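You operate a simulated robot arm through the tools that you are given. There is no shell and no other tool.

You are at the controls of a simulated two-armed robot. One attempt, no reset.

Task
Wipe the melt off the black disc and store it with the purple wipe.
Fine: plate pad, then back where it lay; wipe in the green drawer first, then the disc; drawer shut. Set down upright: plate pad. Where these are worked on the way, their far stop is far enough and under half their travel is too little: green drawer. What is to be rubbed or washed off counts as gone when no trace of it is left.

Only the result counts: the job must be done as asked and must still hold three seconds after the hand-in. Knocking over, shifting, dropping, spilling or breaking anything else fails it.

Robot
Two 7-joint arms with two-finger parallel grippers on one trunk, on a base that drives. Base frame: it is fixed to the floor where the robot stands at the start and does not move with it; the origin is under the middle of the robot, x ahead of it, y to its left, z up. Units: m, degrees, N and s.
The left shoulder is at the start at [0.03, 0.119, 0.935], the right one opposite. With the tool pointing down near the work surface each hand reaches from about 0.28 to 0.68 m from the robot's upright axis, wherever it stands, measured 20 degrees to its own side. Places, roughly: black disc [-2.75, -1.25, 1]; cover pad [-2.5, -1.25, 1]; green disc [-2.75, -1.5, 1]; green drawer [-2.8, -1.2, 0.8]; grey disc [-2.25, -1.25, 1]; plate pad [-2.5, -1.25, 1]; purple disc [-2.75, -1.5, 1]; purple wipe [-2.5, -1, 1]; tray of the green drawer [-2.8, -1.2, 0.8]. Payload 3.43 kg a hand.
The TCP of each hand is the grasp point between the finger pads, 0.03 m short of the fingertips. In the tool frame z runs along the fingers and y along their closing line. Largest opening 0.094 m; finger width 0.028, thickness 0.01; the body of the gripper, 0.05 by 0.096 m, starts 0.055 m behind the TCP.
Orientation is told as [roll, pitch, yaw] about the base's x, y, z axes, in that order, counted from this pose: with the fingers straight down and closing along the base's y, the tool's x points along the base's -x, its y along +y and its z along -z.

Tools
- The arms move only by the tool apply_moves. It takes "left_commands", "right_commands" or both (then of equal length, played together; a hand with none holds still); each is a list that holds one entry, the list of rows, each a list of 7 numbers: the turn, a rotation vector about the base's x, y, z in degrees, then the shift along the base's x, y, z in m, then the gripper command, from -1 (shut) to 1 (fully open), values between in proportion. In form: [[[rx, ry, rz, tx, ty, tz, hand], ...]]. A call has 1 to 20 rows; each row shifts and turns the commanded pose from where the row before left it. Rows are played at 5 a second. More than 0.05 m and 8.6 degrees between two rows, or a gripper value outside its range, and nothing of the call is played. A pose out of reach is approached as far as the arm can. The call stops where the force on the tool passes 40 N (or 10 N more than at its start, if that is more) or the arm is blocked; 0.2 s more then pass. Each finger travels about 0.072 m/s and halts on what it meets, pressing with about 28 N; the grip force reading is that of the motor and also rises with nothing between the fingers. The clock runs only during rows and for 0.2 s after the last one: add rows that do not move to give the fingers time. It gives the time, the measured TCP pose, the force on the tool (base axes), the opening and the grip force at its end, in the units of the frame above (readings bear some noise), with the torque about the TCP (base axes, N m) and any sound that the robot's microphone picked up.
- Cameras (640 x 400 px; columns grow to the right, rows downward): "scene" is now at [0.0536, -0.0076, 1.6537]; the picture's right is [-0.11, -0.99, 0.00], its down [-0.65, 0.07, -0.76] and it looks along [0.76, -0.08, -0.65] (base axes); focal length 256 px, centre (320, 200). "left" rides on the left gripper at [0.076, -0.014, -0.102] in its tool frame; the picture's right is [0.18, 0.98, 0.00], its down [-0.75, 0.14, -0.64] and it looks along [-0.63, 0.12, 0.77] (tool axes); focal length 243 px, centre (320, 200). "right" rides on the right gripper at [0.076, 0.014, -0.103] in its tool frame; the picture's right is [-0.18, 0.98, 0.00], its down [-0.75, -0.14, -0.64] and it looks along [-0.63, -0.12, 0.77] (tool axes); focal length 243 px, centre (320, 200). There is no depth. A picture from a camera that has moved, and an enlarged one, comes with that camera's place and axes in the base frame and with its lens.
- camera(camera): a new picture of that camera. The clock stands still meanwhile.
- raise_lower(by): slides the trunk up (or, below 0, down) by that many m; the arms and the scene camera ride with it, the base frame stays. It gives what a move gives, with no picture.
- steer(legs): drives the robot by 1 to 6 legs, each [ahead, turn to the left] in m and degrees, along the robot's own axes; the way and the turn of a leg run together, so that a leg with both is an arc; at most 1.5 m and 180 degrees a leg. The arms and the cameras ride along, it lands a little off, and it stops where it bumps. It gives what a move gives.
- head_to(pan, tilt): turns the head with the scene camera to pan (to the left, within 143 degrees either way) and tilt (down, from -29 to 69), counted from straight ahead of the robot. It gives what a move gives.
- inspect(camera, box): a new picture of the part [left, top, right, bottom] of that camera's present view, enlarged. The clock stands still meanwhile.
- job_done(): hands the job in; it is judged then, once.

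Nothing tells you exact positions but the pictures and the camera data. Unless the task says otherwise, let go and move clear before handing in.

The tools are called after ">>>" by a JSON object that holds its "method" and its "body". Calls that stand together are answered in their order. apply_moves: Moves the arms, as the interface text tells. Its arguments: {"type":"object","properties":{"left_commands":{"type":"array","items":{"type":"array","items":{"type":"array","items":{"type":"number"}}}},"right_commands":{"type":"array","items":{"type":"array","items":{"type":"array","items":{"type":"number"}}}}},"required":[]} The other tools are called the same way: raise_lower (by) slides the trunk up or down; steer (legs) drives the base; head_to (pan, tilt) turns the head that bears the scene camera; camera (camera) takes a picture; inspect (camera, box) takes an enlarged picture of a part of a camera's view; job_done () hands the job in.

At the start:

```text
time_s: 0.0
left_tool_pos: [0.4222, 0.1929, 1.1741]
left_orientation: [0.0, 0.0, -0.1]
left_force: [0.6, -0.4, 0.4]
left_ft_torque: [0.02, 0.01, 0.03]
left_finger_gap: 0.0941
left_gripper_force: 0.0
right_tool_pos: [0.4635, -0.1745, 1.1155]
right_orientation: [-0.1, -0.1, 0.0]
right_force: [0.5, 0.1, 0.4]
right_ft_torque: [0.04, 0.02, -0.01]
right_finger_gap: 0.094
right_gripper_force: 0.1
trunk travel left (down, up): [-0.2, 0.21]
robot x, y, heading: [-0.0007, -0.0034, -0.1]
head pan, tilt: [-6.3, 40.6]
```

scene: 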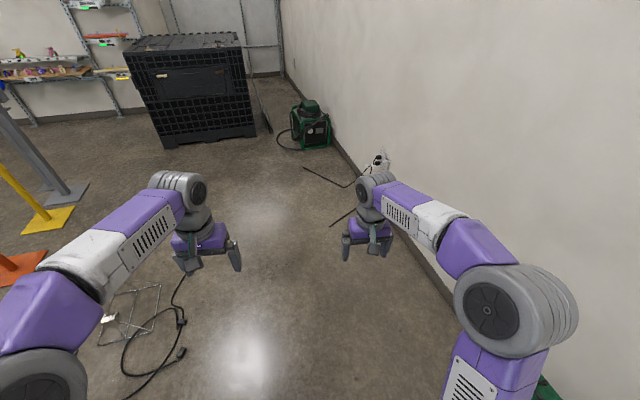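
right: 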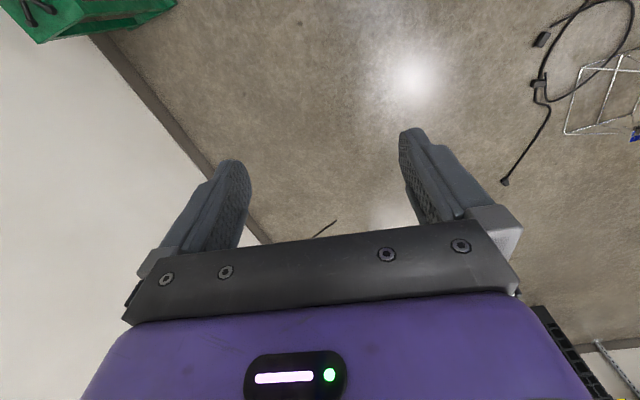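
left: 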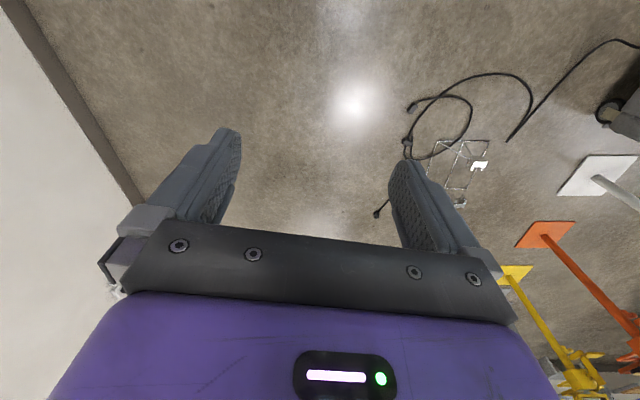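

I see only floor, a wall on the right and clutter; the work place is behind the robot at about [-2.6, -1.25]. I'll turn the head to look behind first.

>>> {"method": "head_to", "body": {"pan": 143, "tilt": 20}}

>>> {"method": "camera", "body": {"camera": "scene"}}

>>> {"method": "head_to", "body": {"pan": -143, "tilt": 20}}

>>> {"method": "camera", "body": {"camera": "scene"}}

```text
time_s: 2.3
left_tool_pos: [0.422, 0.1919, 1.173]
left_orientation: [0.0, 0.0, -0.1]
left_force: [-0.4, -0.8, -0.3]
left_ft_torque: [0.03, -0.03, -0.01]
left_finger_gap: 0.0941
left_gripper_force: 0.0
right_tool_pos: [0.4644, -0.174, 1.1147]
right_orientation: [-0.1, -0.1, 0.1]
right_force: [-1.4, 0.0, 0.0]
right_ft_torque: [-0.01, 0.03, 0.0]
right_finger_gap: 0.094
right_gripper_force: 0.0
trunk travel left (down, up): [-0.2, 0.21]
robot x, y, heading: [0.0021, -0.003, 0.0]
head pan, tilt: [143.0, 20.0]
```

```text
taken
camera scene: at [-0.1048, 0.0579, 1.6859], right [0.6, 0.8, 0.0], down [0.27, -0.21, -0.94], along [-0.75, 0.57, -0.34], focal length 256 px, centre (320, 200)
```

scene: 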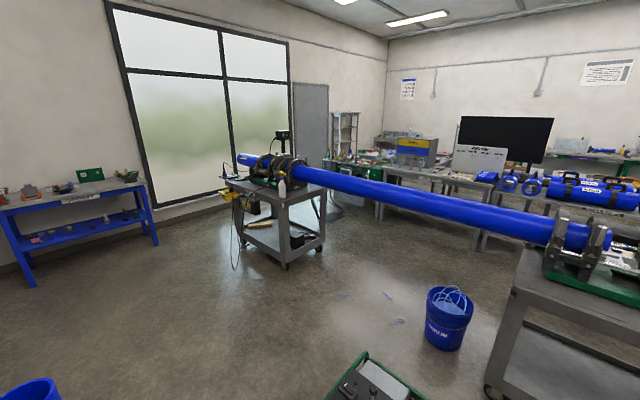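

```text
time_s: 6.3
left_tool_pos: [0.4225, 0.1918, 1.1741]
left_orientation: [0.0, 0.0, -0.1]
left_force: [-0.5, -0.4, -0.2]
left_ft_torque: [0.0, 0.03, 0.0]
left_finger_gap: 0.094
left_gripper_force: 0.1
right_tool_pos: [0.4635, -0.1729, 1.1152]
right_orientation: [-0.1, -0.1, 0.1]
right_force: [-0.4, 0.9, -0.2]
right_ft_torque: [-0.03, -0.04, -0.01]
right_finger_gap: 0.0939
right_gripper_force: 0.1
trunk travel left (down, up): [-0.2, 0.21]
robot x, y, heading: [0.0007, 0.0018, -0.0]
head pan, tilt: [-143.0, 20.0]
```

```text
taken
camera scene: at [-0.1048, -0.0543, 1.6859], right [-0.6, 0.8, 0.0], down [0.27, 0.21, -0.94], along [-0.75, -0.57, -0.34], focal length 256 px, centre (320, 200)
```

scene: 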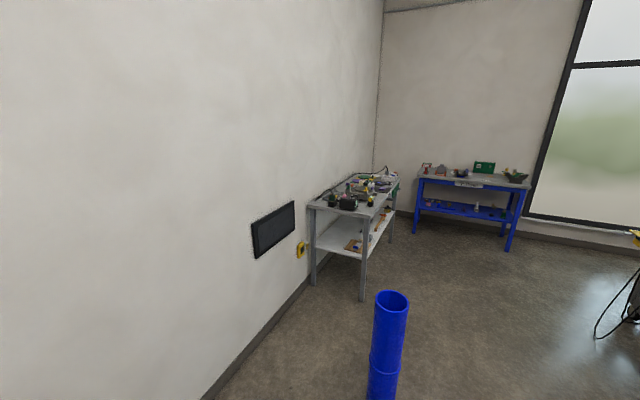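

The bench is the grey table against the wall behind right. A blue cylinder stands between. Let me zoom in.

>>> {"method": "inspect", "body": {"camera": "scene", "box": [240, 150, 440, 275]}}

>>> {"method": "head_to", "body": {"pan": -143, "tilt": 60}}

>>> {"method": "camera", "body": {"camera": "scene"}}

```text
3.20 times, centred on (340, 212) of scene
camera zoom: at [-0.1048, -0.0543, 1.6859], right [-0.6, 0.8, 0.0], down [0.27, 0.21, -0.94], along [-0.75, -0.57, -0.34], focal length 820 px, centre (256, 160)
```

zoom: 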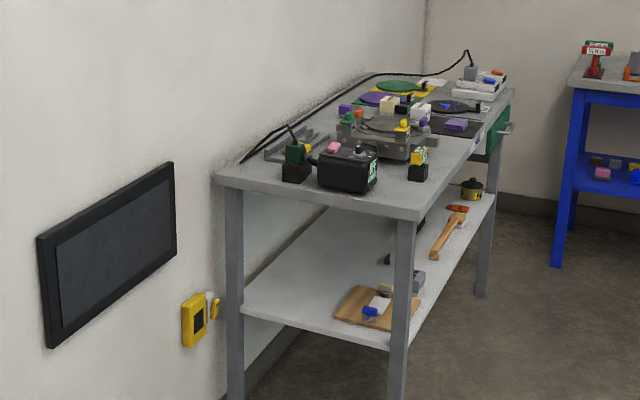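

```text
time_s: 7.3
left_tool_pos: [0.4226, 0.1933, 1.1732]
left_orientation: [0.0, 0.0, 0.0]
left_force: [-0.6, 0.2, -0.4]
left_ft_torque: [0.02, 0.01, -0.01]
left_finger_gap: 0.0939
left_gripper_force: 0.0
right_tool_pos: [0.4637, -0.1742, 1.1151]
right_orientation: [0.0, -0.1, 0.0]
right_force: [0.3, 0.0, -1.1]
right_ft_torque: [-0.01, 0.02, 0.02]
right_finger_gap: 0.0939
right_gripper_force: 0.0
trunk travel left (down, up): [-0.2, 0.21]
robot x, y, heading: [-0.0012, -0.0005, -0.2]
head pan, tilt: [-143.0, 60.0]
```

```text
taken
camera scene: at [-0.0838, -0.0383, 1.6278], right [-0.6, 0.8, 0.0], down [0.69, 0.52, -0.5], along [-0.4, -0.3, -0.87], focal length 256 px, centre (320, 200)
```

scene: 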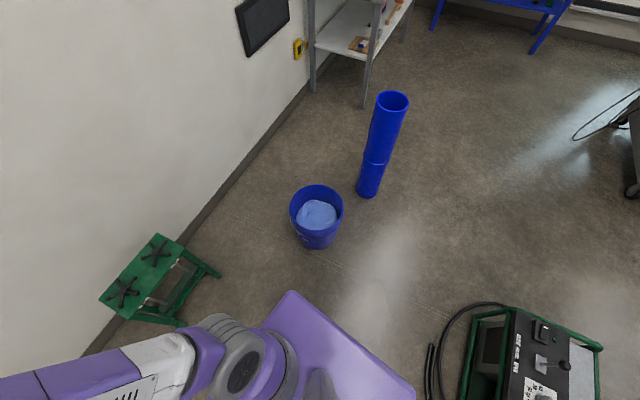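

Bucket at about (-0.55,-0.41), blue pipe at (-1.08,-0.34), generator around (-0.6,0.8). I'll turn round in place and look at the lane.

>>> {"method": "steer", "body": {"legs": [[0, 90], [0, 80]]}}

>>> {"method": "head_to", "body": {"pan": 0, "tilt": 45}}

>>> {"method": "camera", "body": {"camera": "scene"}}

```text
time_s: 14.9
left_tool_pos: [-0.4525, -0.1012, 1.1741]
left_orientation: [0.0, -0.1, 168.2]
left_force: [0.3, -0.4, -0.6]
left_ft_torque: [-0.02, 0.02, 0.03]
left_finger_gap: 0.0939
left_gripper_force: 0.0
right_tool_pos: [-0.4189, 0.2633, 1.1154]
right_orientation: [0.0, -0.1, 168.3]
right_force: [1.4, 0.5, 0.6]
right_ft_torque: [-0.02, 0.01, -0.02]
right_finger_gap: 0.0941
right_gripper_force: 0.0
trunk travel left (down, up): [-0.2, 0.21]
robot x, y, heading: [-0.0007, 0.0, 168.1]
head pan, tilt: [-143.0, 60.0]
```

```text
time_s: 17.2
left_tool_pos: [-0.4521, -0.1034, 1.1741]
left_orientation: [-0.1, -0.1, 168.2]
left_force: [0.5, -0.3, -0.1]
left_ft_torque: [0.01, 0.0, 0.03]
left_finger_gap: 0.0939
left_gripper_force: 0.0
right_tool_pos: [-0.419, 0.2642, 1.1152]
right_orientation: [-0.1, -0.2, 168.5]
right_force: [-0.2, 0.0, -0.9]
right_ft_torque: [-0.02, 0.02, 0.02]
right_finger_gap: 0.0938
right_gripper_force: 0.1
trunk travel left (down, up): [-0.2, 0.21]
robot x, y, heading: [0.0017, -0.0021, 168.0]
head pan, tilt: [0.0, 45.0]
```

```text
taken
camera scene: at [-0.0507, 0.0123, 1.6473], right [0.2, 0.98, 0.0], down [0.69, -0.14, -0.71], along [-0.69, 0.14, -0.71], focal length 256 px, centre (320, 200)
```

scene: 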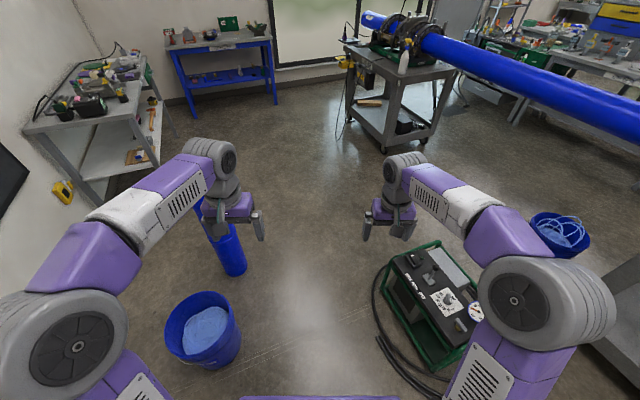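

The lane between bucket/pipe and generator is clear along my heading of 168°. I'll drive through it and then stop to look at the bench.

>>> {"method": "steer", "body": {"legs": [[1.45, 0], [0, 22], [1.15, 0]]}}

>>> {"method": "head_to", "body": {"pan": 70, "tilt": 40}}

>>> {"method": "camera", "body": {"camera": "scene"}}

```text
time_s: 31.1
left_tool_pos: [-2.9406, -0.0778, 1.1733]
left_orientation: [0.1, 0.1, -170.5]
left_force: [-0.2, 0.3, -0.7]
left_ft_torque: [-0.02, 0.0, -0.03]
left_finger_gap: 0.0942
left_gripper_force: 0.0
right_tool_pos: [-3.0437, 0.2742, 1.1148]
right_orientation: [0.0, -0.1, -170.4]
right_force: [-0.4, 0.1, 0.8]
right_ft_torque: [-0.01, -0.02, -0.01]
right_finger_gap: 0.094
right_gripper_force: 0.0
trunk travel left (down, up): [-0.2, 0.21]
robot x, y, heading: [-2.5566, 0.1813, -170.3]
head pan, tilt: [0.0, 45.0]
```

```text
time_s: 32.5
left_tool_pos: [-2.9415, -0.0788, 1.1748]
left_orientation: [0.0, 0.0, -170.5]
left_force: [0.6, -0.4, 0.2]
left_ft_torque: [0.0, 0.01, 0.01]
left_finger_gap: 0.0942
left_gripper_force: 0.1
right_tool_pos: [-3.044, 0.2755, 1.1155]
right_orientation: [0.0, -0.1, -170.4]
right_force: [0.2, -0.4, -0.5]
right_ft_torque: [-0.03, 0.01, 0.04]
right_finger_gap: 0.094
right_gripper_force: 0.0
trunk travel left (down, up): [-0.2, 0.21]
robot x, y, heading: [-2.559, 0.1813, -170.5]
head pan, tilt: [70.0, 40.0]
```

```text
taken
camera scene: at [-2.5434, 0.1035, 1.6545], right [-0.98, 0.18, 0.0], down [0.12, 0.63, -0.77], along [-0.14, -0.75, -0.64], focal length 256 px, centre (320, 200)
```

scene: 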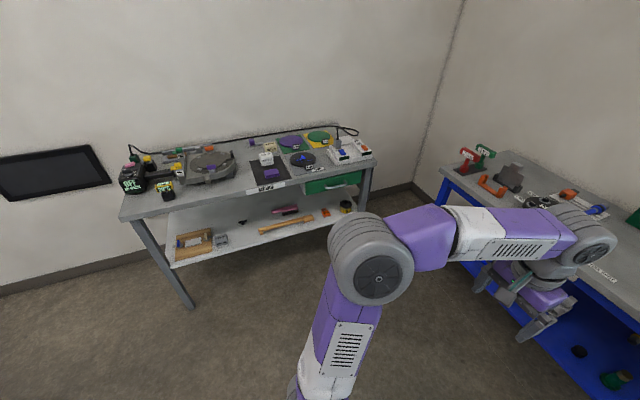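

>>> {"method": "inspect", "body": {"camera": "scene", "box": [220, 110, 400, 222]}}

>>> {"method": "inspect", "body": {"camera": "scene", "box": [100, 120, 260, 220]}}

```text
3.56 times, centred on (310, 166) of scene
camera zoom: at [-2.5434, 0.1035, 1.6545], right [-0.98, 0.18, 0.0], down [0.12, 0.63, -0.77], along [-0.14, -0.75, -0.64], focal length 911 px, centre (356, 321)
```

zoom: 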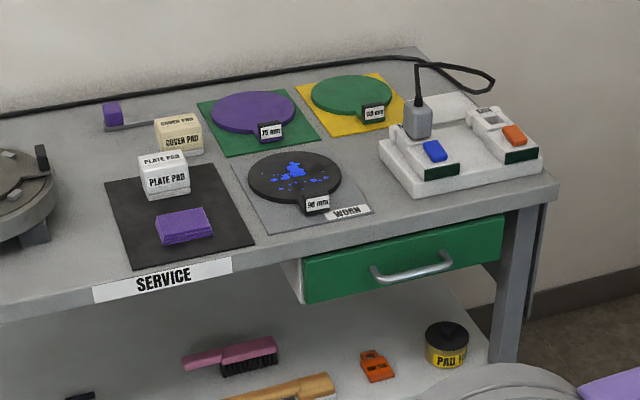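

```text
4.00 times, centred on (180, 170) of scene
camera zoom: at [-2.5434, 0.1035, 1.6545], right [-0.98, 0.18, 0.0], down [0.12, 0.63, -0.77], along [-0.14, -0.75, -0.64], focal length 1024 px, centre (880, 320)
```

zoom: 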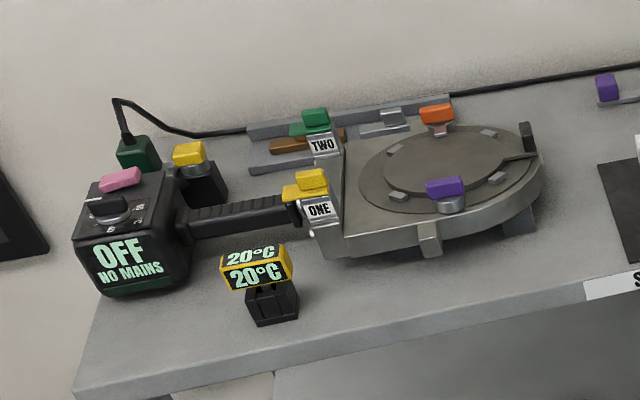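

The bench carries, from left to right in the view: welding plate, service mat with PLATE PAD (white) and purple wipe, cover pad, black disc with blue melt on a grey "WORN" mat, the purple and green discs behind, and the green drawer below. I'll turn to face the bench and close in for measurement.

>>> {"method": "steer", "body": {"legs": [[0, 81], [0.35, 0]]}}

>>> {"method": "head_to", "body": {"pan": 0, "tilt": 35}}

>>> {"method": "camera", "body": {"camera": "scene"}}

```text
time_s: 38.1
left_tool_pos: [-2.3712, -0.5835, 1.1751]
left_orientation: [0.0, 0.0, -90.5]
left_force: [0.0, -0.4, -0.7]
left_ft_torque: [-0.01, 0.0, 0.03]
left_finger_gap: 0.094
left_gripper_force: 0.1
right_tool_pos: [-2.7365, -0.622, 1.1154]
right_orientation: [-0.1, 0.0, -90.4]
right_force: [0.2, 0.5, -0.8]
right_ft_torque: [0.03, -0.03, 0.0]
right_finger_gap: 0.0943
right_gripper_force: 0.0
trunk travel left (down, up): [-0.2, 0.21]
robot x, y, heading: [-2.5626, -0.1598, -90.6]
head pan, tilt: [70.0, 40.0]
```

```text
time_s: 39.5
left_tool_pos: [-2.3717, -0.5821, 1.1746]
left_orientation: [0.0, 0.1, -90.5]
left_force: [1.1, -0.4, 0.5]
left_ft_torque: [-0.02, -0.02, 0.01]
left_finger_gap: 0.094
left_gripper_force: 0.1
right_tool_pos: [-2.7368, -0.6205, 1.1153]
right_orientation: [0.0, -0.1, -90.4]
right_force: [-0.6, 0.0, -0.6]
right_ft_torque: [0.04, 0.01, -0.01]
right_finger_gap: 0.0939
right_gripper_force: 0.1
trunk travel left (down, up): [-0.2, 0.21]
robot x, y, heading: [-2.5558, -0.1571, -90.8]
head pan, tilt: [0.0, 35.0]
```

```text
taken
camera scene: at [-2.5608, -0.2152, 1.6621], right [-1.0, 0.01, 0.0], down [0.0, 0.57, -0.82], along [-0.01, -0.82, -0.57], focal length 256 px, centre (320, 200)
```

scene: 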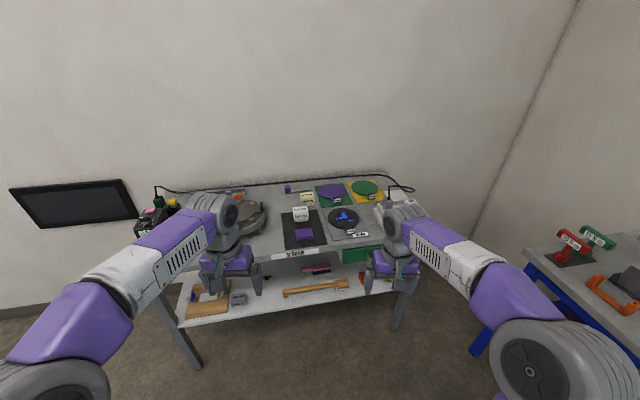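

I'll zoom in to triangulate against the earlier view.

>>> {"method": "inspect", "body": {"camera": "scene", "box": [270, 170, 430, 270]}}

>>> {"method": "inspect", "body": {"camera": "scene", "box": [120, 170, 280, 270]}}

>>> {"method": "camera", "body": {"camera": "right"}}

>>> {"method": "camera", "body": {"camera": "left"}}

```text
4.00 times, centred on (350, 220) of scene
camera zoom: at [-2.5608, -0.2152, 1.6621], right [-1.0, 0.01, 0.0], down [0.0, 0.57, -0.82], along [-0.01, -0.82, -0.57], focal length 1024 px, centre (200, 120)
```

zoom: 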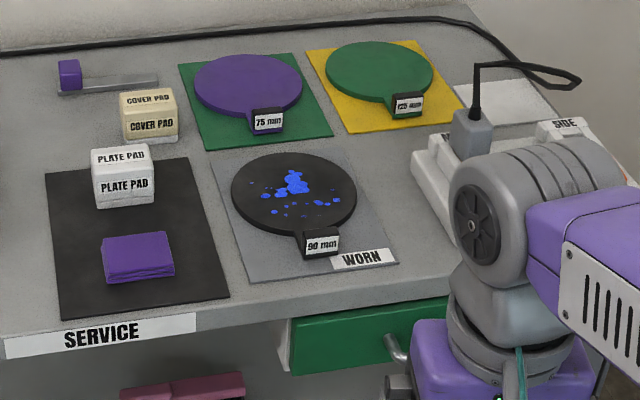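

```text
4.00 times, centred on (200, 220) of scene
camera zoom: at [-2.5608, -0.2152, 1.6621], right [-1.0, 0.01, 0.0], down [0.0, 0.57, -0.82], along [-0.01, -0.82, -0.57], focal length 1024 px, centre (800, 120)
```

zoom: 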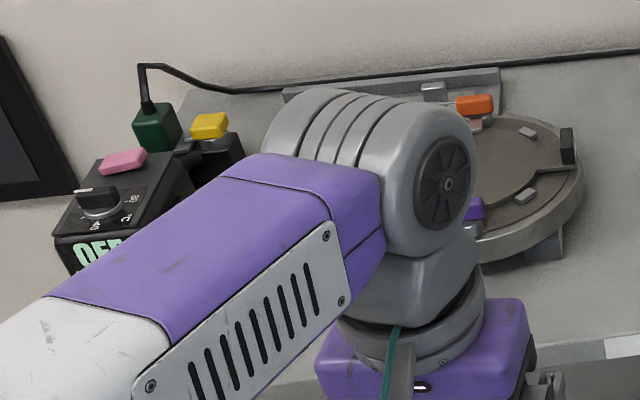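

```text
taken
camera right: at [-2.7231, -0.5451, 1.217], right [0.98, -0.19, 0.0], down [-0.15, -0.75, 0.64], along [-0.12, -0.63, -0.77], focal length 243 px, centre (320, 200)
```

right: 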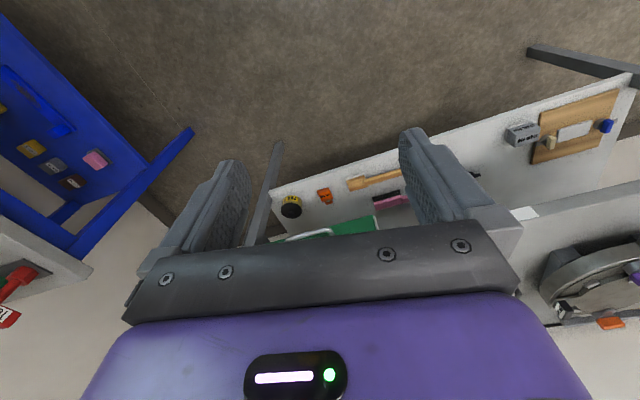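

```text
taken
camera left: at [-2.3844, -0.5073, 1.2759], right [0.98, 0.18, 0.0], down [0.13, -0.75, 0.64], along [0.11, -0.63, -0.77], focal length 243 px, centre (320, 200)
```

left: 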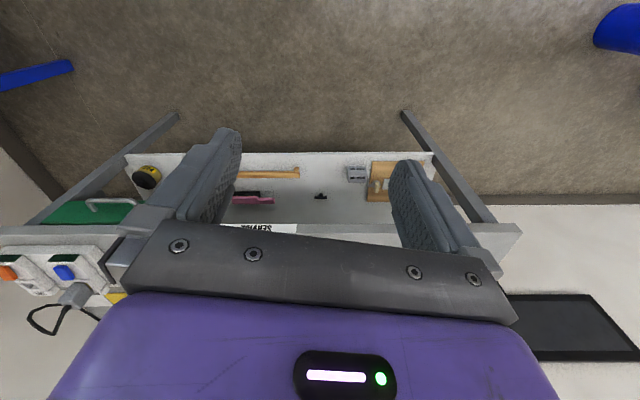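

Estimated bench top z ≈ 0.87, front edge y ≈ -0.97; disc ≈ (-2.68,-1.18), wipe ≈ (-2.50,-1.05), plate pad ≈ (-2.48,-1.16), drawer centre x ≈ -2.84. I'll shift a bit to the left and close in so that the opened drawer will pass on my right.

>>> {"method": "steer", "body": {"legs": [[0, 20], [0.33, 0], [0, -19]]}}

>>> {"method": "head_to", "body": {"pan": 0, "tilt": 55}}

>>> {"method": "camera", "body": {"camera": "scene"}}

```text
time_s: 43.8
left_tool_pos: [-2.2593, -0.8851, 1.1737]
left_orientation: [0.0, 0.0, -89.8]
left_force: [0.9, -0.3, 0.5]
left_ft_torque: [0.02, -0.02, 0.01]
left_finger_gap: 0.0936
left_gripper_force: 0.0
right_tool_pos: [-2.6244, -0.9275, 1.1159]
right_orientation: [0.1, -0.1, -89.7]
right_force: [-0.7, -0.1, 0.1]
right_ft_torque: [0.0, -0.04, -0.01]
right_finger_gap: 0.0936
right_gripper_force: 0.0
trunk travel left (down, up): [-0.2, 0.21]
robot x, y, heading: [-2.4497, -0.4634, -89.8]
head pan, tilt: [0.0, 35.0]
```

```text
time_s: 44.6
left_tool_pos: [-2.2581, -0.8858, 1.1736]
left_orientation: [-0.1, 0.1, -89.8]
left_force: [0.4, -0.8, 1.4]
left_ft_torque: [-0.04, 0.0, -0.02]
left_finger_gap: 0.0942
left_gripper_force: 0.0
right_tool_pos: [-2.6243, -0.9285, 1.1148]
right_orientation: [0.1, -0.1, -89.8]
right_force: [-0.6, -0.8, 0.0]
right_ft_torque: [0.03, 0.01, 0.05]
right_finger_gap: 0.0937
right_gripper_force: 0.0
trunk travel left (down, up): [-0.2, 0.21]
robot x, y, heading: [-2.452, -0.465, -89.7]
head pan, tilt: [0.0, 55.0]
```

```text
taken
camera scene: at [-2.4528, -0.5041, 1.6339], right [-1.0, 0.0, 0.0], down [0.0, 0.82, -0.57], along [0.0, -0.57, -0.82], focal length 256 px, centre (320, 200)
```

scene: 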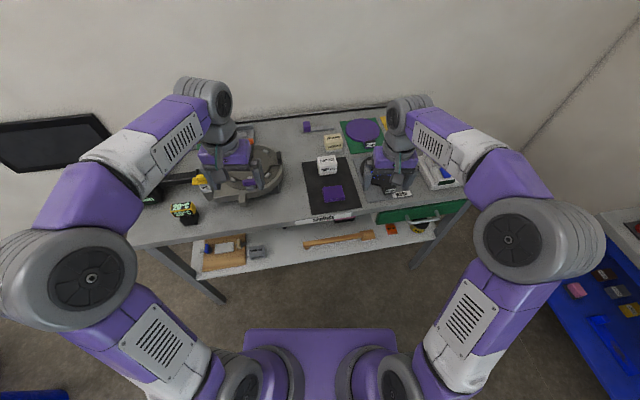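

>>> {"method": "apply_moves", "body": {"right_commands": [[[0, 0, 0, -0.05, 0.04, 0, 1], [0, 0, 0, -0.05, 0.04, 0, 1], [0, 0, 0, -0.05, 0.03, 0, 1], [0, 0, 0, -0.05, 0.03, 0, 1], [0, 0, 0, -0.03, 0.02, 0, 1]]]}}

>>> {"method": "inspect", "body": {"camera": "scene", "box": [280, 110, 440, 210]}}

>>> {"method": "inspect", "body": {"camera": "scene", "box": [340, 160, 500, 260]}}

>>> {"method": "camera", "body": {"camera": "right"}}

```text
refused: row 1 steps farther than a row can; nothing moved
```

```text
4.00 times, centred on (360, 160) of scene
camera zoom: at [-2.4528, -0.5041, 1.6339], right [-1.0, 0.0, 0.0], down [0.0, 0.82, -0.57], along [0.0, -0.57, -0.82], focal length 1024 px, centre (160, 360)
```

zoom: 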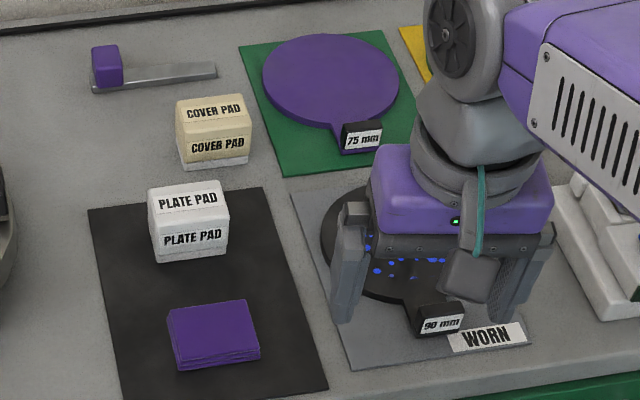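

```text
4.00 times, centred on (420, 210) of scene
camera zoom: at [-2.4528, -0.5041, 1.6339], right [-1.0, 0.0, 0.0], down [0.0, 0.82, -0.57], along [0.0, -0.57, -0.82], focal length 1024 px, centre (-80, 160)
```

zoom: 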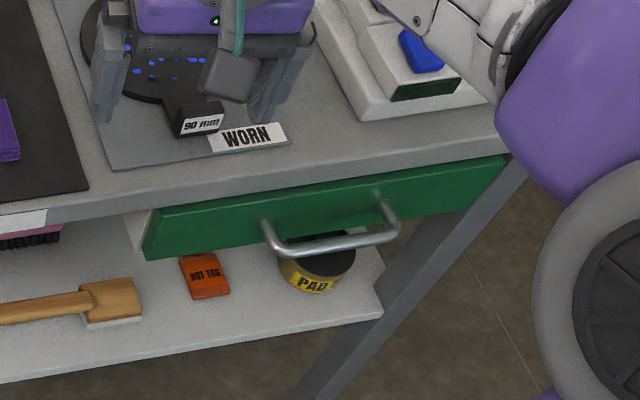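

```text
taken
camera right: at [-2.6109, -0.8519, 1.2171], right [0.98, -0.18, 0.0], down [-0.14, -0.75, 0.64], along [-0.11, -0.63, -0.77], focal length 243 px, centre (320, 200)
```

right: 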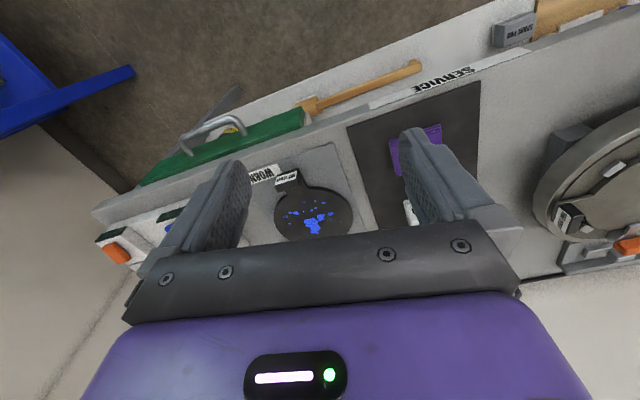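

I now see the handle is a wide bail bar, drawer front flush with the bench edge; disc tag at ≈(-2.707,-1.068, 0.885). I'll drive forward a bit more so the right hand can reach the whole disc.

>>> {"method": "steer", "body": {"legs": [[0.13, 0]]}}

>>> {"method": "apply_moves", "body": {"right_commands": [[[0, 0, 0, 0.03, 0.03, 0.02, 1], [0, 0, 0, 0.035, 0.03, 0, 1], [0, 0, 0, 0.035, 0.03, 0, 1], [0, 0, 0, 0.03, 0.0, 0, 1]]]}}

>>> {"method": "camera", "body": {"camera": "scene"}}

>>> {"method": "inspect", "body": {"camera": "scene", "box": [280, 110, 440, 210]}}

>>> {"method": "camera", "body": {"camera": "right"}}

```text
time_s: 45.9
left_tool_pos: [-2.2573, -1.0155, 1.1732]
left_orientation: [0.1, 0.0, -89.8]
left_force: [-0.8, -0.8, 0.7]
left_ft_torque: [0.04, -0.01, 0.02]
left_finger_gap: 0.0937
left_gripper_force: 0.1
right_tool_pos: [-2.6233, -1.0589, 1.1146]
right_orientation: [0.0, -0.1, -89.6]
right_force: [0.2, -0.7, -0.6]
right_ft_torque: [0.03, -0.01, -0.02]
right_finger_gap: 0.0942
right_gripper_force: 0.0
trunk travel left (down, up): [-0.2, 0.21]
robot x, y, heading: [-2.4528, -0.5931, -89.6]
head pan, tilt: [0.0, 55.0]
```

```text
time_s: 46.9
left_tool_pos: [-2.257, -1.0155, 1.1732]
left_orientation: [0.0, 0.1, -89.6]
left_force: [-0.9, 0.1, -0.6]
left_ft_torque: [-0.02, 0.03, -0.02]
left_finger_gap: 0.0938
left_gripper_force: 0.1
right_tool_pos: [-2.4951, -0.9683, 1.1379]
right_orientation: [0.0, 0.0, -89.7]
right_force: [0.2, 0.1, 0.2]
right_ft_torque: [0.04, 0.01, 0.01]
right_finger_gap: 0.094
right_gripper_force: 0.0
trunk travel left (down, up): [-0.2, 0.21]
robot x, y, heading: [-2.4562, -0.5946, -89.7]
head pan, tilt: [0.0, 55.0]
```

```text
taken
camera scene: at [-2.4513, -0.6354, 1.6338], right [-1.0, 0.0, 0.0], down [0.0, 0.82, -0.57], along [0.0, -0.57, -0.82], focal length 256 px, centre (320, 200)
```

scene: 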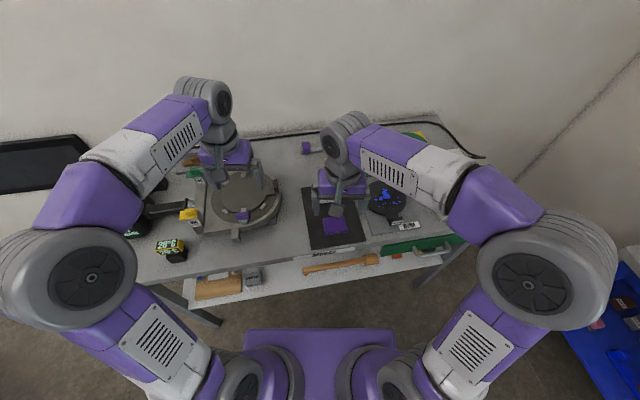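

```text
4.00 times, centred on (360, 160) of scene
camera zoom: at [-2.4513, -0.6354, 1.6338], right [-1.0, 0.0, 0.0], down [0.0, 0.82, -0.57], along [0.0, -0.57, -0.82], focal length 1024 px, centre (160, 360)
```

zoom: 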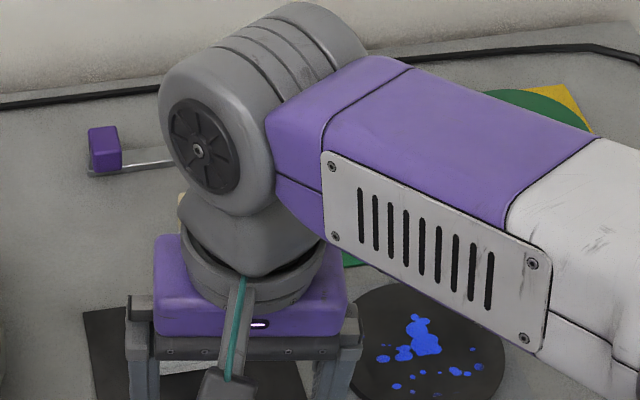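

```text
taken
camera right: at [-2.4808, -0.892, 1.2393], right [0.98, -0.18, 0.0], down [-0.14, -0.75, 0.64], along [-0.11, -0.63, -0.77], focal length 243 px, centre (320, 200)
```

right: 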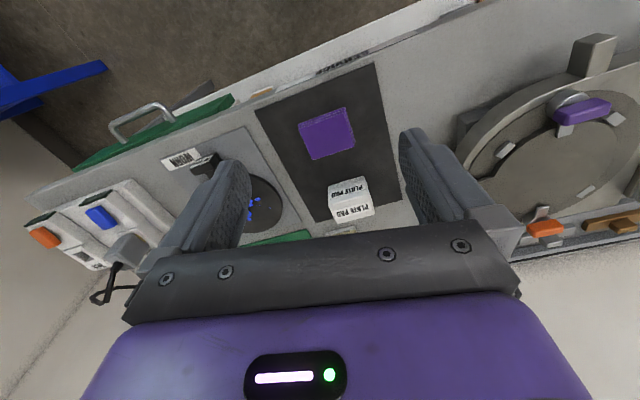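

Bench is yawed about +11°. Plate pad block ≈ 7×5×5 cm at (-2.477,-1.19), base z≈0.865. I'll bring the right hand above it, aligned with the bench, and check.

>>> {"method": "apply_moves", "body": {"right_commands": [[[0, 0, 2, 0.003, -0.037, -0.02, 1], [0, 0, 2, 0.003, -0.037, -0.02, 1], [0, 0, 2, 0.003, -0.037, -0.02, 1], [0, 0, 2, 0.003, -0.037, -0.02, 1], [0, 0, 2, 0.003, -0.037, -0.02, 1], [0, 0, 1.5, 0.003, -0.037, -0.018, 1], [0, 0, 0, 0, 0, 0, 1]]]}}

>>> {"method": "camera", "body": {"camera": "right"}}

>>> {"method": "inspect", "body": {"camera": "scene", "box": [280, 110, 440, 210]}}

```text
time_s: 48.5
left_tool_pos: [-2.258, -1.0151, 1.1745]
left_orientation: [0.1, -0.1, -89.7]
left_force: [-0.6, -0.1, 0.6]
left_ft_torque: [-0.03, -0.01, 0.01]
left_finger_gap: 0.0942
left_gripper_force: 0.1
right_tool_pos: [-2.4755, -1.1909, 1.0184]
right_orientation: [0.0, -0.1, -78.0]
right_force: [0.2, -0.2, 0.9]
right_ft_torque: [-0.01, 0.01, 0.01]
right_finger_gap: 0.094
right_gripper_force: 0.0
trunk travel left (down, up): [-0.2, 0.21]
robot x, y, heading: [-2.4502, -0.5965, -89.7]
head pan, tilt: [0.0, 55.0]
```

```text
taken
camera right: at [-2.4784, -1.1135, 1.1204], right [1.0, 0.02, 0.0], down [0.02, -0.77, 0.64], along [0.02, -0.64, -0.77], focal length 243 px, centre (320, 200)
```

right: 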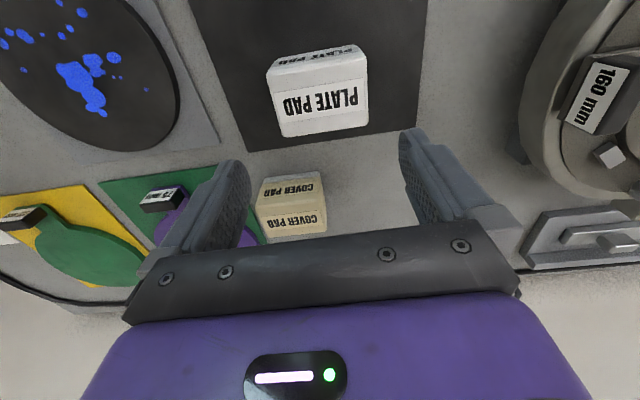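

```text
4.00 times, centred on (360, 160) of scene
camera zoom: at [-2.4525, -0.6331, 1.6339], right [-1.0, 0.0, 0.0], down [0.0, 0.82, -0.57], along [0.0, -0.57, -0.82], focal length 1024 px, centre (160, 360)
```

zoom: 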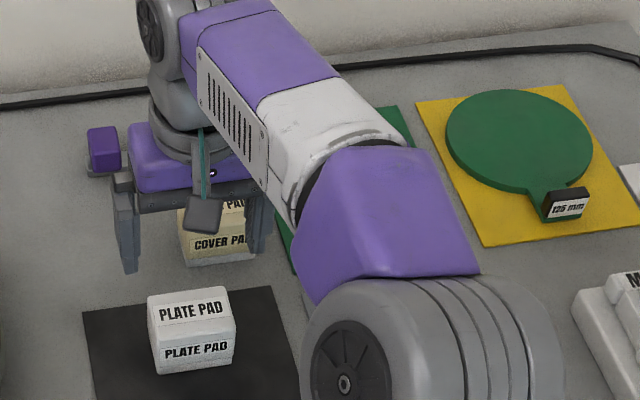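

Aligned over the plate pad (centre ≈(-2.477,-1.185)). Descend and grip.

>>> {"method": "apply_moves", "body": {"right_commands": [[[0, 0, 0, -0.001, 0.005, -0.03, 1], [0, 0, 0, 0, 0, -0.03, 1], [0, 0, 0, 0, 0, -0.025, 1], [0, 0, 0, 0, 0, -0.02, 1], [0, 0, 0, 0, 0, 0, 1]]]}}

>>> {"method": "camera", "body": {"camera": "right"}}

>>> {"method": "inspect", "body": {"camera": "scene", "box": [280, 110, 440, 210]}}

```text
time_s: 49.7
left_tool_pos: [-2.258, -1.014, 1.175]
left_orientation: [0.0, 0.0, -89.6]
left_force: [0.1, 0.4, 0.0]
left_ft_torque: [-0.01, 0.01, 0.0]
left_finger_gap: 0.0938
left_gripper_force: 0.1
right_tool_pos: [-2.4785, -1.1844, 0.9147]
right_orientation: [0.0, -0.2, -78.1]
right_force: [-0.2, 2.0, 8.8]
right_ft_torque: [0.06, 0.53, -0.14]
right_finger_gap: 0.094
right_gripper_force: 0.0
trunk travel left (down, up): [-0.2, 0.21]
robot x, y, heading: [-2.4537, -0.5967, -89.6]
head pan, tilt: [0.0, 55.0]
```

```text
taken
camera right: at [-2.4795, -1.1072, 1.0153], right [1.0, 0.02, 0.0], down [0.02, -0.76, 0.65], along [0.02, -0.65, -0.76], focal length 243 px, centre (320, 200)
```

right: 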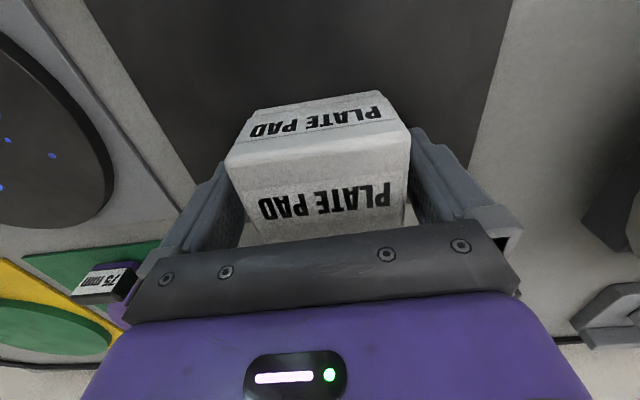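

```text
4.00 times, centred on (360, 160) of scene
camera zoom: at [-2.4521, -0.6329, 1.634], right [-1.0, 0.0, 0.0], down [0.0, 0.82, -0.57], along [0.0, -0.57, -0.82], focal length 1024 px, centre (160, 360)
```

zoom: 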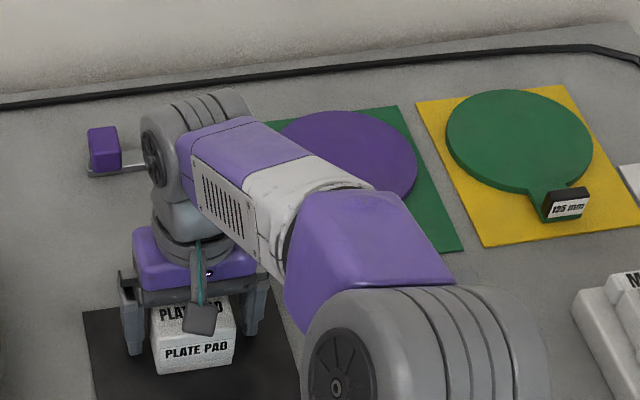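

There's an 8.8 N contact on the -x finger, probably the bench/mat under the tip (so bench top ≈0.885). I'll raise by 12 mm and close.

>>> {"method": "apply_moves", "body": {"right_commands": [[[0, 0, 0, 0, 0, 0.012, 1], [0, 0, 0, 0, 0, 0, 1], [0, 0, 0, 0, 0, 0, 1]]]}}

>>> {"method": "apply_moves", "body": {"right_commands": [[[0, 0, 0, 0, 0, 0, -1], [0, 0, 0, 0, 0, 0, -1], [0, 0, 0, 0, 0, 0, -1], [0, 0, 0, 0, 0, 0, -1]]]}}

>>> {"method": "camera", "body": {"camera": "right"}}

```text
time_s: 50.5
left_tool_pos: [-2.258, -1.0159, 1.1745]
left_orientation: [0.0, 0.0, -89.7]
left_force: [0.2, 0.1, 0.3]
left_ft_torque: [-0.03, -0.02, 0.0]
left_finger_gap: 0.094
left_gripper_force: 0.0
right_tool_pos: [-2.4766, -1.1861, 0.9249]
right_orientation: [0.0, -0.1, -78.1]
right_force: [-0.3, 0.3, 0.7]
right_ft_torque: [-0.01, -0.01, 0.03]
right_finger_gap: 0.0942
right_gripper_force: 0.1
trunk travel left (down, up): [-0.2, 0.21]
robot x, y, heading: [-2.4516, -0.5954, -89.6]
head pan, tilt: [0.0, 55.0]
```

```text
time_s: 51.5
left_tool_pos: [-2.2578, -1.0157, 1.1744]
left_orientation: [0.0, 0.0, -89.7]
left_force: [-0.7, 0.4, -0.2]
left_ft_torque: [0.01, 0.01, 0.0]
left_finger_gap: 0.0941
left_gripper_force: 0.0
right_tool_pos: [-2.4751, -1.1864, 0.9254]
right_orientation: [0.0, -0.1, -78.1]
right_force: [0.1, 0.7, 1.5]
right_ft_torque: [0.0, -0.01, -0.01]
right_finger_gap: 0.0736
right_gripper_force: 27.9
trunk travel left (down, up): [-0.2, 0.21]
robot x, y, heading: [-2.4514, -0.5941, -89.8]
head pan, tilt: [0.0, 55.0]
```

```text
taken
camera right: at [-2.4787, -1.109, 1.0261], right [1.0, 0.02, 0.0], down [0.02, -0.77, 0.64], along [0.02, -0.64, -0.77], focal length 243 px, centre (320, 200)
```

right: 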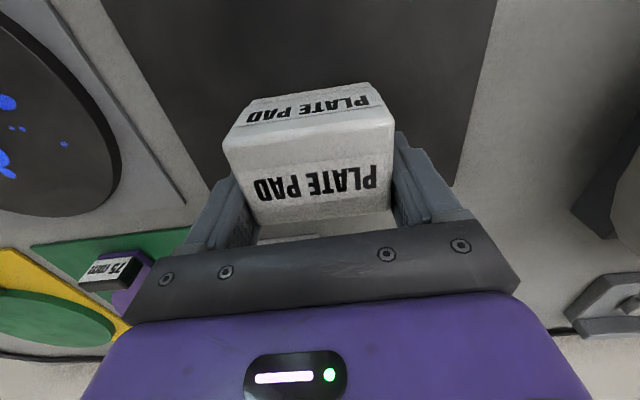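

Pad is gripped (7.4 cm). Its original place: TCP (-2.4755,-1.186,0.9253), yaw -78.1. Lift and carry it over the disc (≈(-2.677,-1.146), top ≈0.897).

>>> {"method": "apply_moves", "body": {"right_commands": [[[0, 0, 0, 0, 0, 0.03, -1], [0, 0, 0, 0, 0, 0.03, -1], [0, 0, 0, 0, 0, 0.02, -1], [0, 0, 0, -0.04, 0.008, 0, -1], [0, 0, 0, -0.04, 0.008, 0, -1], [0, 0, 0, -0.04, 0.008, 0, -1], [0, 0, 0, -0.04, 0.008, 0, -1], [0, 0, 0, -0.04, 0.008, 0, -1], [0, 0, 0, 0, 0, 0, -1]]]}}

>>> {"method": "camera", "body": {"camera": "right"}}

>>> {"method": "camera", "body": {"camera": "scene"}}

>>> {"method": "inspect", "body": {"camera": "scene", "box": [300, 130, 460, 230]}}

```text
time_s: 53.5
left_tool_pos: [-2.2555, -1.0159, 1.1735]
left_orientation: [0.0, -0.1, -89.7]
left_force: [0.2, 0.0, -0.1]
left_ft_torque: [0.0, -0.01, -0.03]
left_finger_gap: 0.0939
left_gripper_force: 0.1
right_tool_pos: [-2.6751, -1.1451, 1.0043]
right_orientation: [0.1, -0.1, -78.1]
right_force: [0.0, -0.2, -1.0]
right_ft_torque: [-0.03, 0.02, 0.0]
right_finger_gap: 0.0002
right_gripper_force: 28.0
trunk travel left (down, up): [-0.2, 0.21]
robot x, y, heading: [-2.4519, -0.5952, -89.6]
head pan, tilt: [0.0, 55.0]
```

```text
taken
camera right: at [-2.6779, -1.0677, 1.1058], right [1.0, 0.02, 0.0], down [0.02, -0.77, 0.64], along [0.02, -0.64, -0.77], focal length 243 px, centre (320, 200)
```

right: 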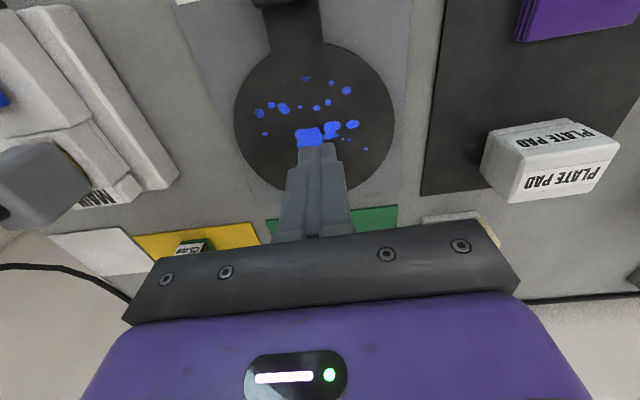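

```text
taken
camera scene: at [-2.4514, -0.6344, 1.6338], right [-1.0, 0.0, 0.0], down [0.0, 0.82, -0.57], along [0.0, -0.57, -0.82], focal length 256 px, centre (320, 200)
```

scene: 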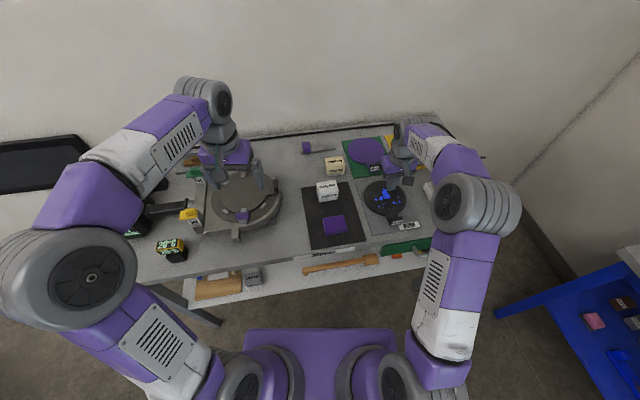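

```text
4.00 times, centred on (380, 180) of scene
camera zoom: at [-2.4514, -0.6344, 1.6338], right [-1.0, 0.0, 0.0], down [0.0, 0.82, -0.57], along [0.0, -0.57, -0.82], focal length 1024 px, centre (80, 280)
```

zoom: 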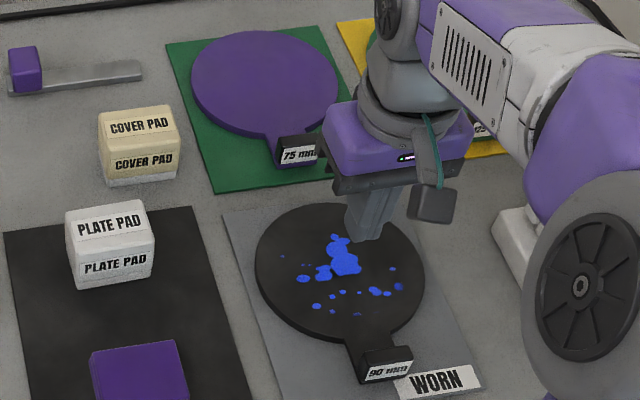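

The pad slipped out during the lift and stands at its place still. Let me look closely at the pad's shape to see why.

>>> {"method": "inspect", "body": {"camera": "scene", "box": [305, 150, 369, 190]}}

>>> {"method": "inspect", "body": {"camera": "right", "box": [460, 80, 640, 192]}}

>>> {"method": "inspect", "body": {"camera": "left", "box": [0, 0, 320, 200]}}

```text
10.00 times, centred on (337, 170) of scene
camera zoom: at [-2.4514, -0.6344, 1.6338], right [-1.0, 0.0, 0.0], down [0.0, 0.82, -0.57], along [0.0, -0.57, -0.82], focal length 2561 px, centre (150, 500)
```

zoom: 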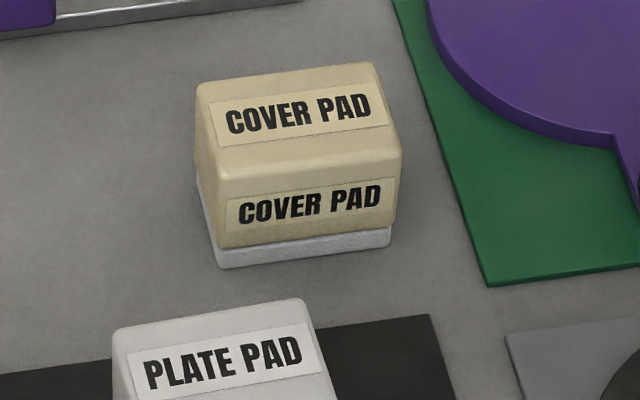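

```text
3.56 times, centred on (550, 136) of right
camera zoom: at [-2.6779, -1.0677, 1.1058], right [1.0, 0.02, 0.0], down [0.02, -0.77, 0.64], along [0.02, -0.64, -0.77], focal length 863 px, centre (-498, 428)
```

zoom: 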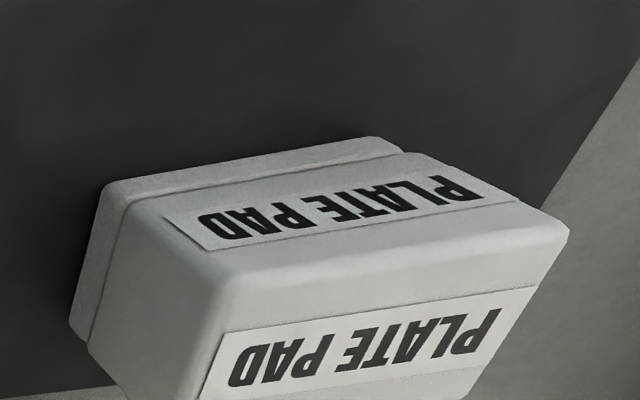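

```text
2.00 times, centred on (160, 100) of left
camera zoom: at [-2.2711, -0.9399, 1.2758], right [0.98, 0.19, 0.0], down [0.15, -0.75, 0.64], along [0.12, -0.63, -0.77], focal length 485 px, centre (640, 400)
```

zoom: 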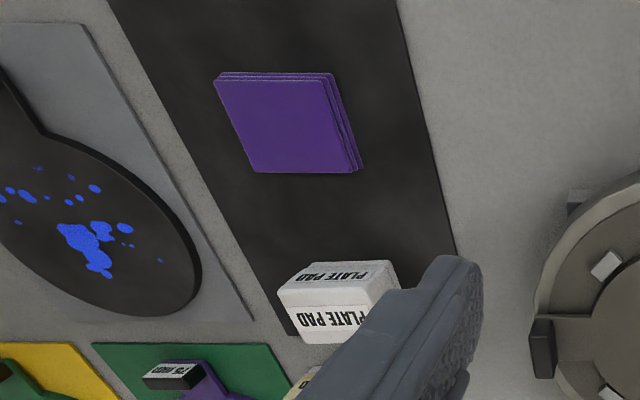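

The pad's felt base is slightly narrower than the body. I'll retry the grip, lower by ~6 mm, and lift slowly while checking the gap.

>>> {"method": "apply_moves", "body": {"right_commands": [[[0, 0, 0, 0, 0, 0.015, 1], [0, 0, 0, 0.04, -0.007, 0, 1], [0, 0, 0, 0.04, -0.007, 0, 1], [0, 0, 0, 0.04, -0.007, 0, 1], [0, 0, 0, 0.04, -0.008, 0, 1], [0, 0, 0, 0.038, -0.007, 0, 1], [0, 0, 0, 0, 0, 0, 1]]]}}

>>> {"method": "camera", "body": {"camera": "right"}}

>>> {"method": "inspect", "body": {"camera": "right", "box": [220, 20, 420, 145]}}

```text
time_s: 55.1
left_tool_pos: [-2.2577, -1.0153, 1.1739]
left_orientation: [0.0, 0.0, -89.6]
left_force: [-0.5, 0.4, 0.4]
left_ft_torque: [0.02, -0.02, 0.04]
left_finger_gap: 0.0942
left_gripper_force: 0.0
right_tool_pos: [-2.4799, -1.1806, 1.0213]
right_orientation: [0.1, -0.1, -78.0]
right_force: [0.3, -0.3, 0.3]
right_ft_torque: [-0.01, -0.02, 0.0]
right_finger_gap: 0.094
right_gripper_force: 0.1
trunk travel left (down, up): [-0.2, 0.21]
robot x, y, heading: [-2.4534, -0.5958, -90.1]
head pan, tilt: [0.0, 55.0]
```

```text
taken
camera right: at [-2.4823, -1.1029, 1.1231], right [1.0, 0.02, 0.0], down [0.02, -0.77, 0.64], along [0.02, -0.64, -0.77], focal length 243 px, centre (320, 200)
```

right: 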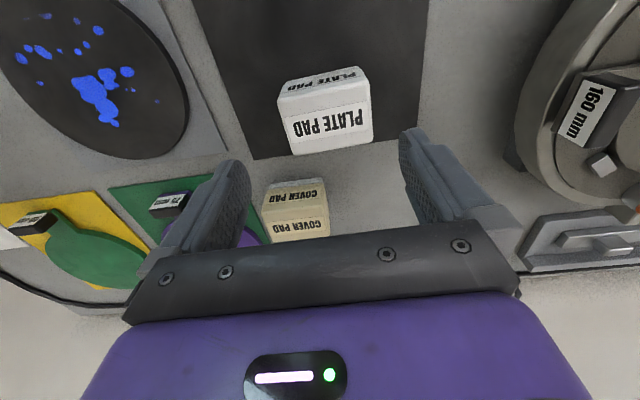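

```text
3.20 times, centred on (320, 82) of right
camera zoom: at [-2.4823, -1.1029, 1.1231], right [1.0, 0.02, 0.0], down [0.02, -0.77, 0.64], along [0.02, -0.64, -0.77], focal length 776 px, centre (320, 576)
```

zoom: 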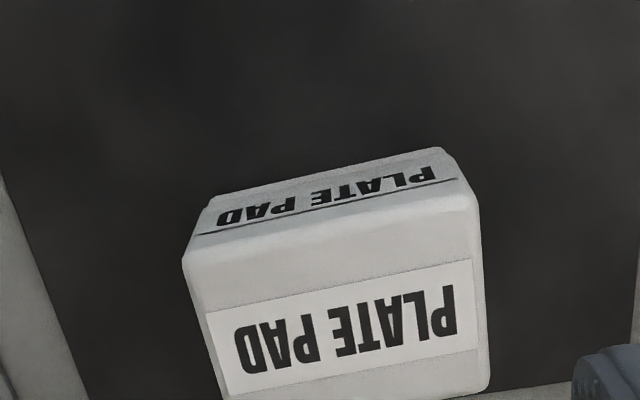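

>>> {"method": "apply_moves", "body": {"right_commands": [[[0, 0, 0, 0.003, 0.002, -0.03, 1], [0, 0, 0, 0, 0, -0.03, 1], [0, 0, 0, 0, 0, -0.025, 1], [0, 0, 0, 0, 0, -0.017, 1], [0, 0, 0, 0, 0, 0, 1]]]}}

>>> {"method": "apply_moves", "body": {"right_commands": [[[0, 0, 0, 0, 0, 0, -1], [0, 0, 0, 0, 0, 0, -1], [0, 0, 0, 0, 0, 0, -1], [0, 0, 0, 0, 0, 0, -1], [0, 0, 0, 0, 0, 0, -1]]]}}

>>> {"method": "apply_moves", "body": {"right_commands": [[[0, 0, 0, 0, 0, 0.003, -1], [0, 0, 0, 0, 0, 0.004, -1], [0, 0, 0, 0, 0, 0.004, -1], [0, 0, 0, 0, 0, 0.004, -1]]]}}

>>> {"method": "camera", "body": {"camera": "right"}}

>>> {"method": "inspect", "body": {"camera": "scene", "box": [300, 150, 380, 200]}}

```text
time_s: 56.3
left_tool_pos: [-2.258, -1.0149, 1.1745]
left_orientation: [0.0, 0.0, -89.6]
left_force: [-0.1, 0.2, -0.2]
left_ft_torque: [-0.01, -0.01, -0.01]
left_finger_gap: 0.0938
left_gripper_force: 0.1
right_tool_pos: [-2.4765, -1.181, 0.9174]
right_orientation: [0.1, -0.1, -78.2]
right_force: [-0.4, 0.3, -0.8]
right_ft_torque: [-0.02, 0.0, 0.01]
right_finger_gap: 0.094
right_gripper_force: 0.0
trunk travel left (down, up): [-0.2, 0.21]
robot x, y, heading: [-2.4498, -0.5967, -89.9]
head pan, tilt: [0.0, 55.0]
```

```text
time_s: 57.5
left_tool_pos: [-2.2569, -1.0161, 1.1745]
left_orientation: [0.0, 0.0, -89.7]
left_force: [-0.2, 0.0, 0.0]
left_ft_torque: [0.01, 0.02, -0.01]
left_finger_gap: 0.0941
left_gripper_force: 0.1
right_tool_pos: [-2.476, -1.1814, 0.9174]
right_orientation: [0.0, -0.1, -78.1]
right_force: [0.0, 0.7, -0.2]
right_ft_torque: [0.0, 0.01, 0.01]
right_finger_gap: 0.074
right_gripper_force: 27.5
trunk travel left (down, up): [-0.2, 0.21]
robot x, y, heading: [-2.4461, -0.5947, -89.8]
head pan, tilt: [0.0, 55.0]
```

```text
time_s: 58.5
left_tool_pos: [-2.257, -1.0149, 1.1743]
left_orientation: [0.0, 0.0, -89.7]
left_force: [0.1, 0.4, 0.5]
left_ft_torque: [0.02, -0.02, 0.0]
left_finger_gap: 0.094
left_gripper_force: 0.1
right_tool_pos: [-2.4763, -1.1813, 0.9315]
right_orientation: [-0.1, -0.1, -78.1]
right_force: [0.6, -0.9, -0.5]
right_ft_torque: [0.0, 0.0, 0.03]
right_finger_gap: 0.0735
right_gripper_force: 28.1
trunk travel left (down, up): [-0.2, 0.21]
robot x, y, heading: [-2.45, -0.5942, -89.6]
head pan, tilt: [0.0, 55.0]
```

```text
taken
camera right: at [-2.4782, -1.1028, 1.0343], right [1.0, 0.02, 0.0], down [0.02, -0.77, 0.64], along [0.02, -0.64, -0.77], focal length 243 px, centre (320, 200)
```

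right: 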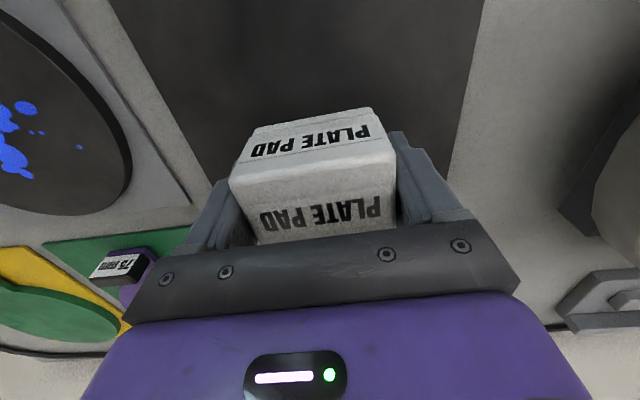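

```text
8.00 times, centred on (340, 175) of scene
camera zoom: at [-2.4523, -0.6342, 1.6338], right [-1.0, 0.0, 0.0], down [0.0, 0.82, -0.57], along [0.0, -0.57, -0.82], focal length 2049 px, centre (160, 400)
```

zoom: 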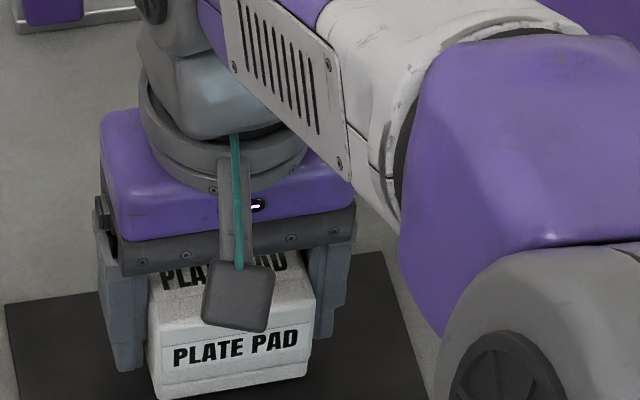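

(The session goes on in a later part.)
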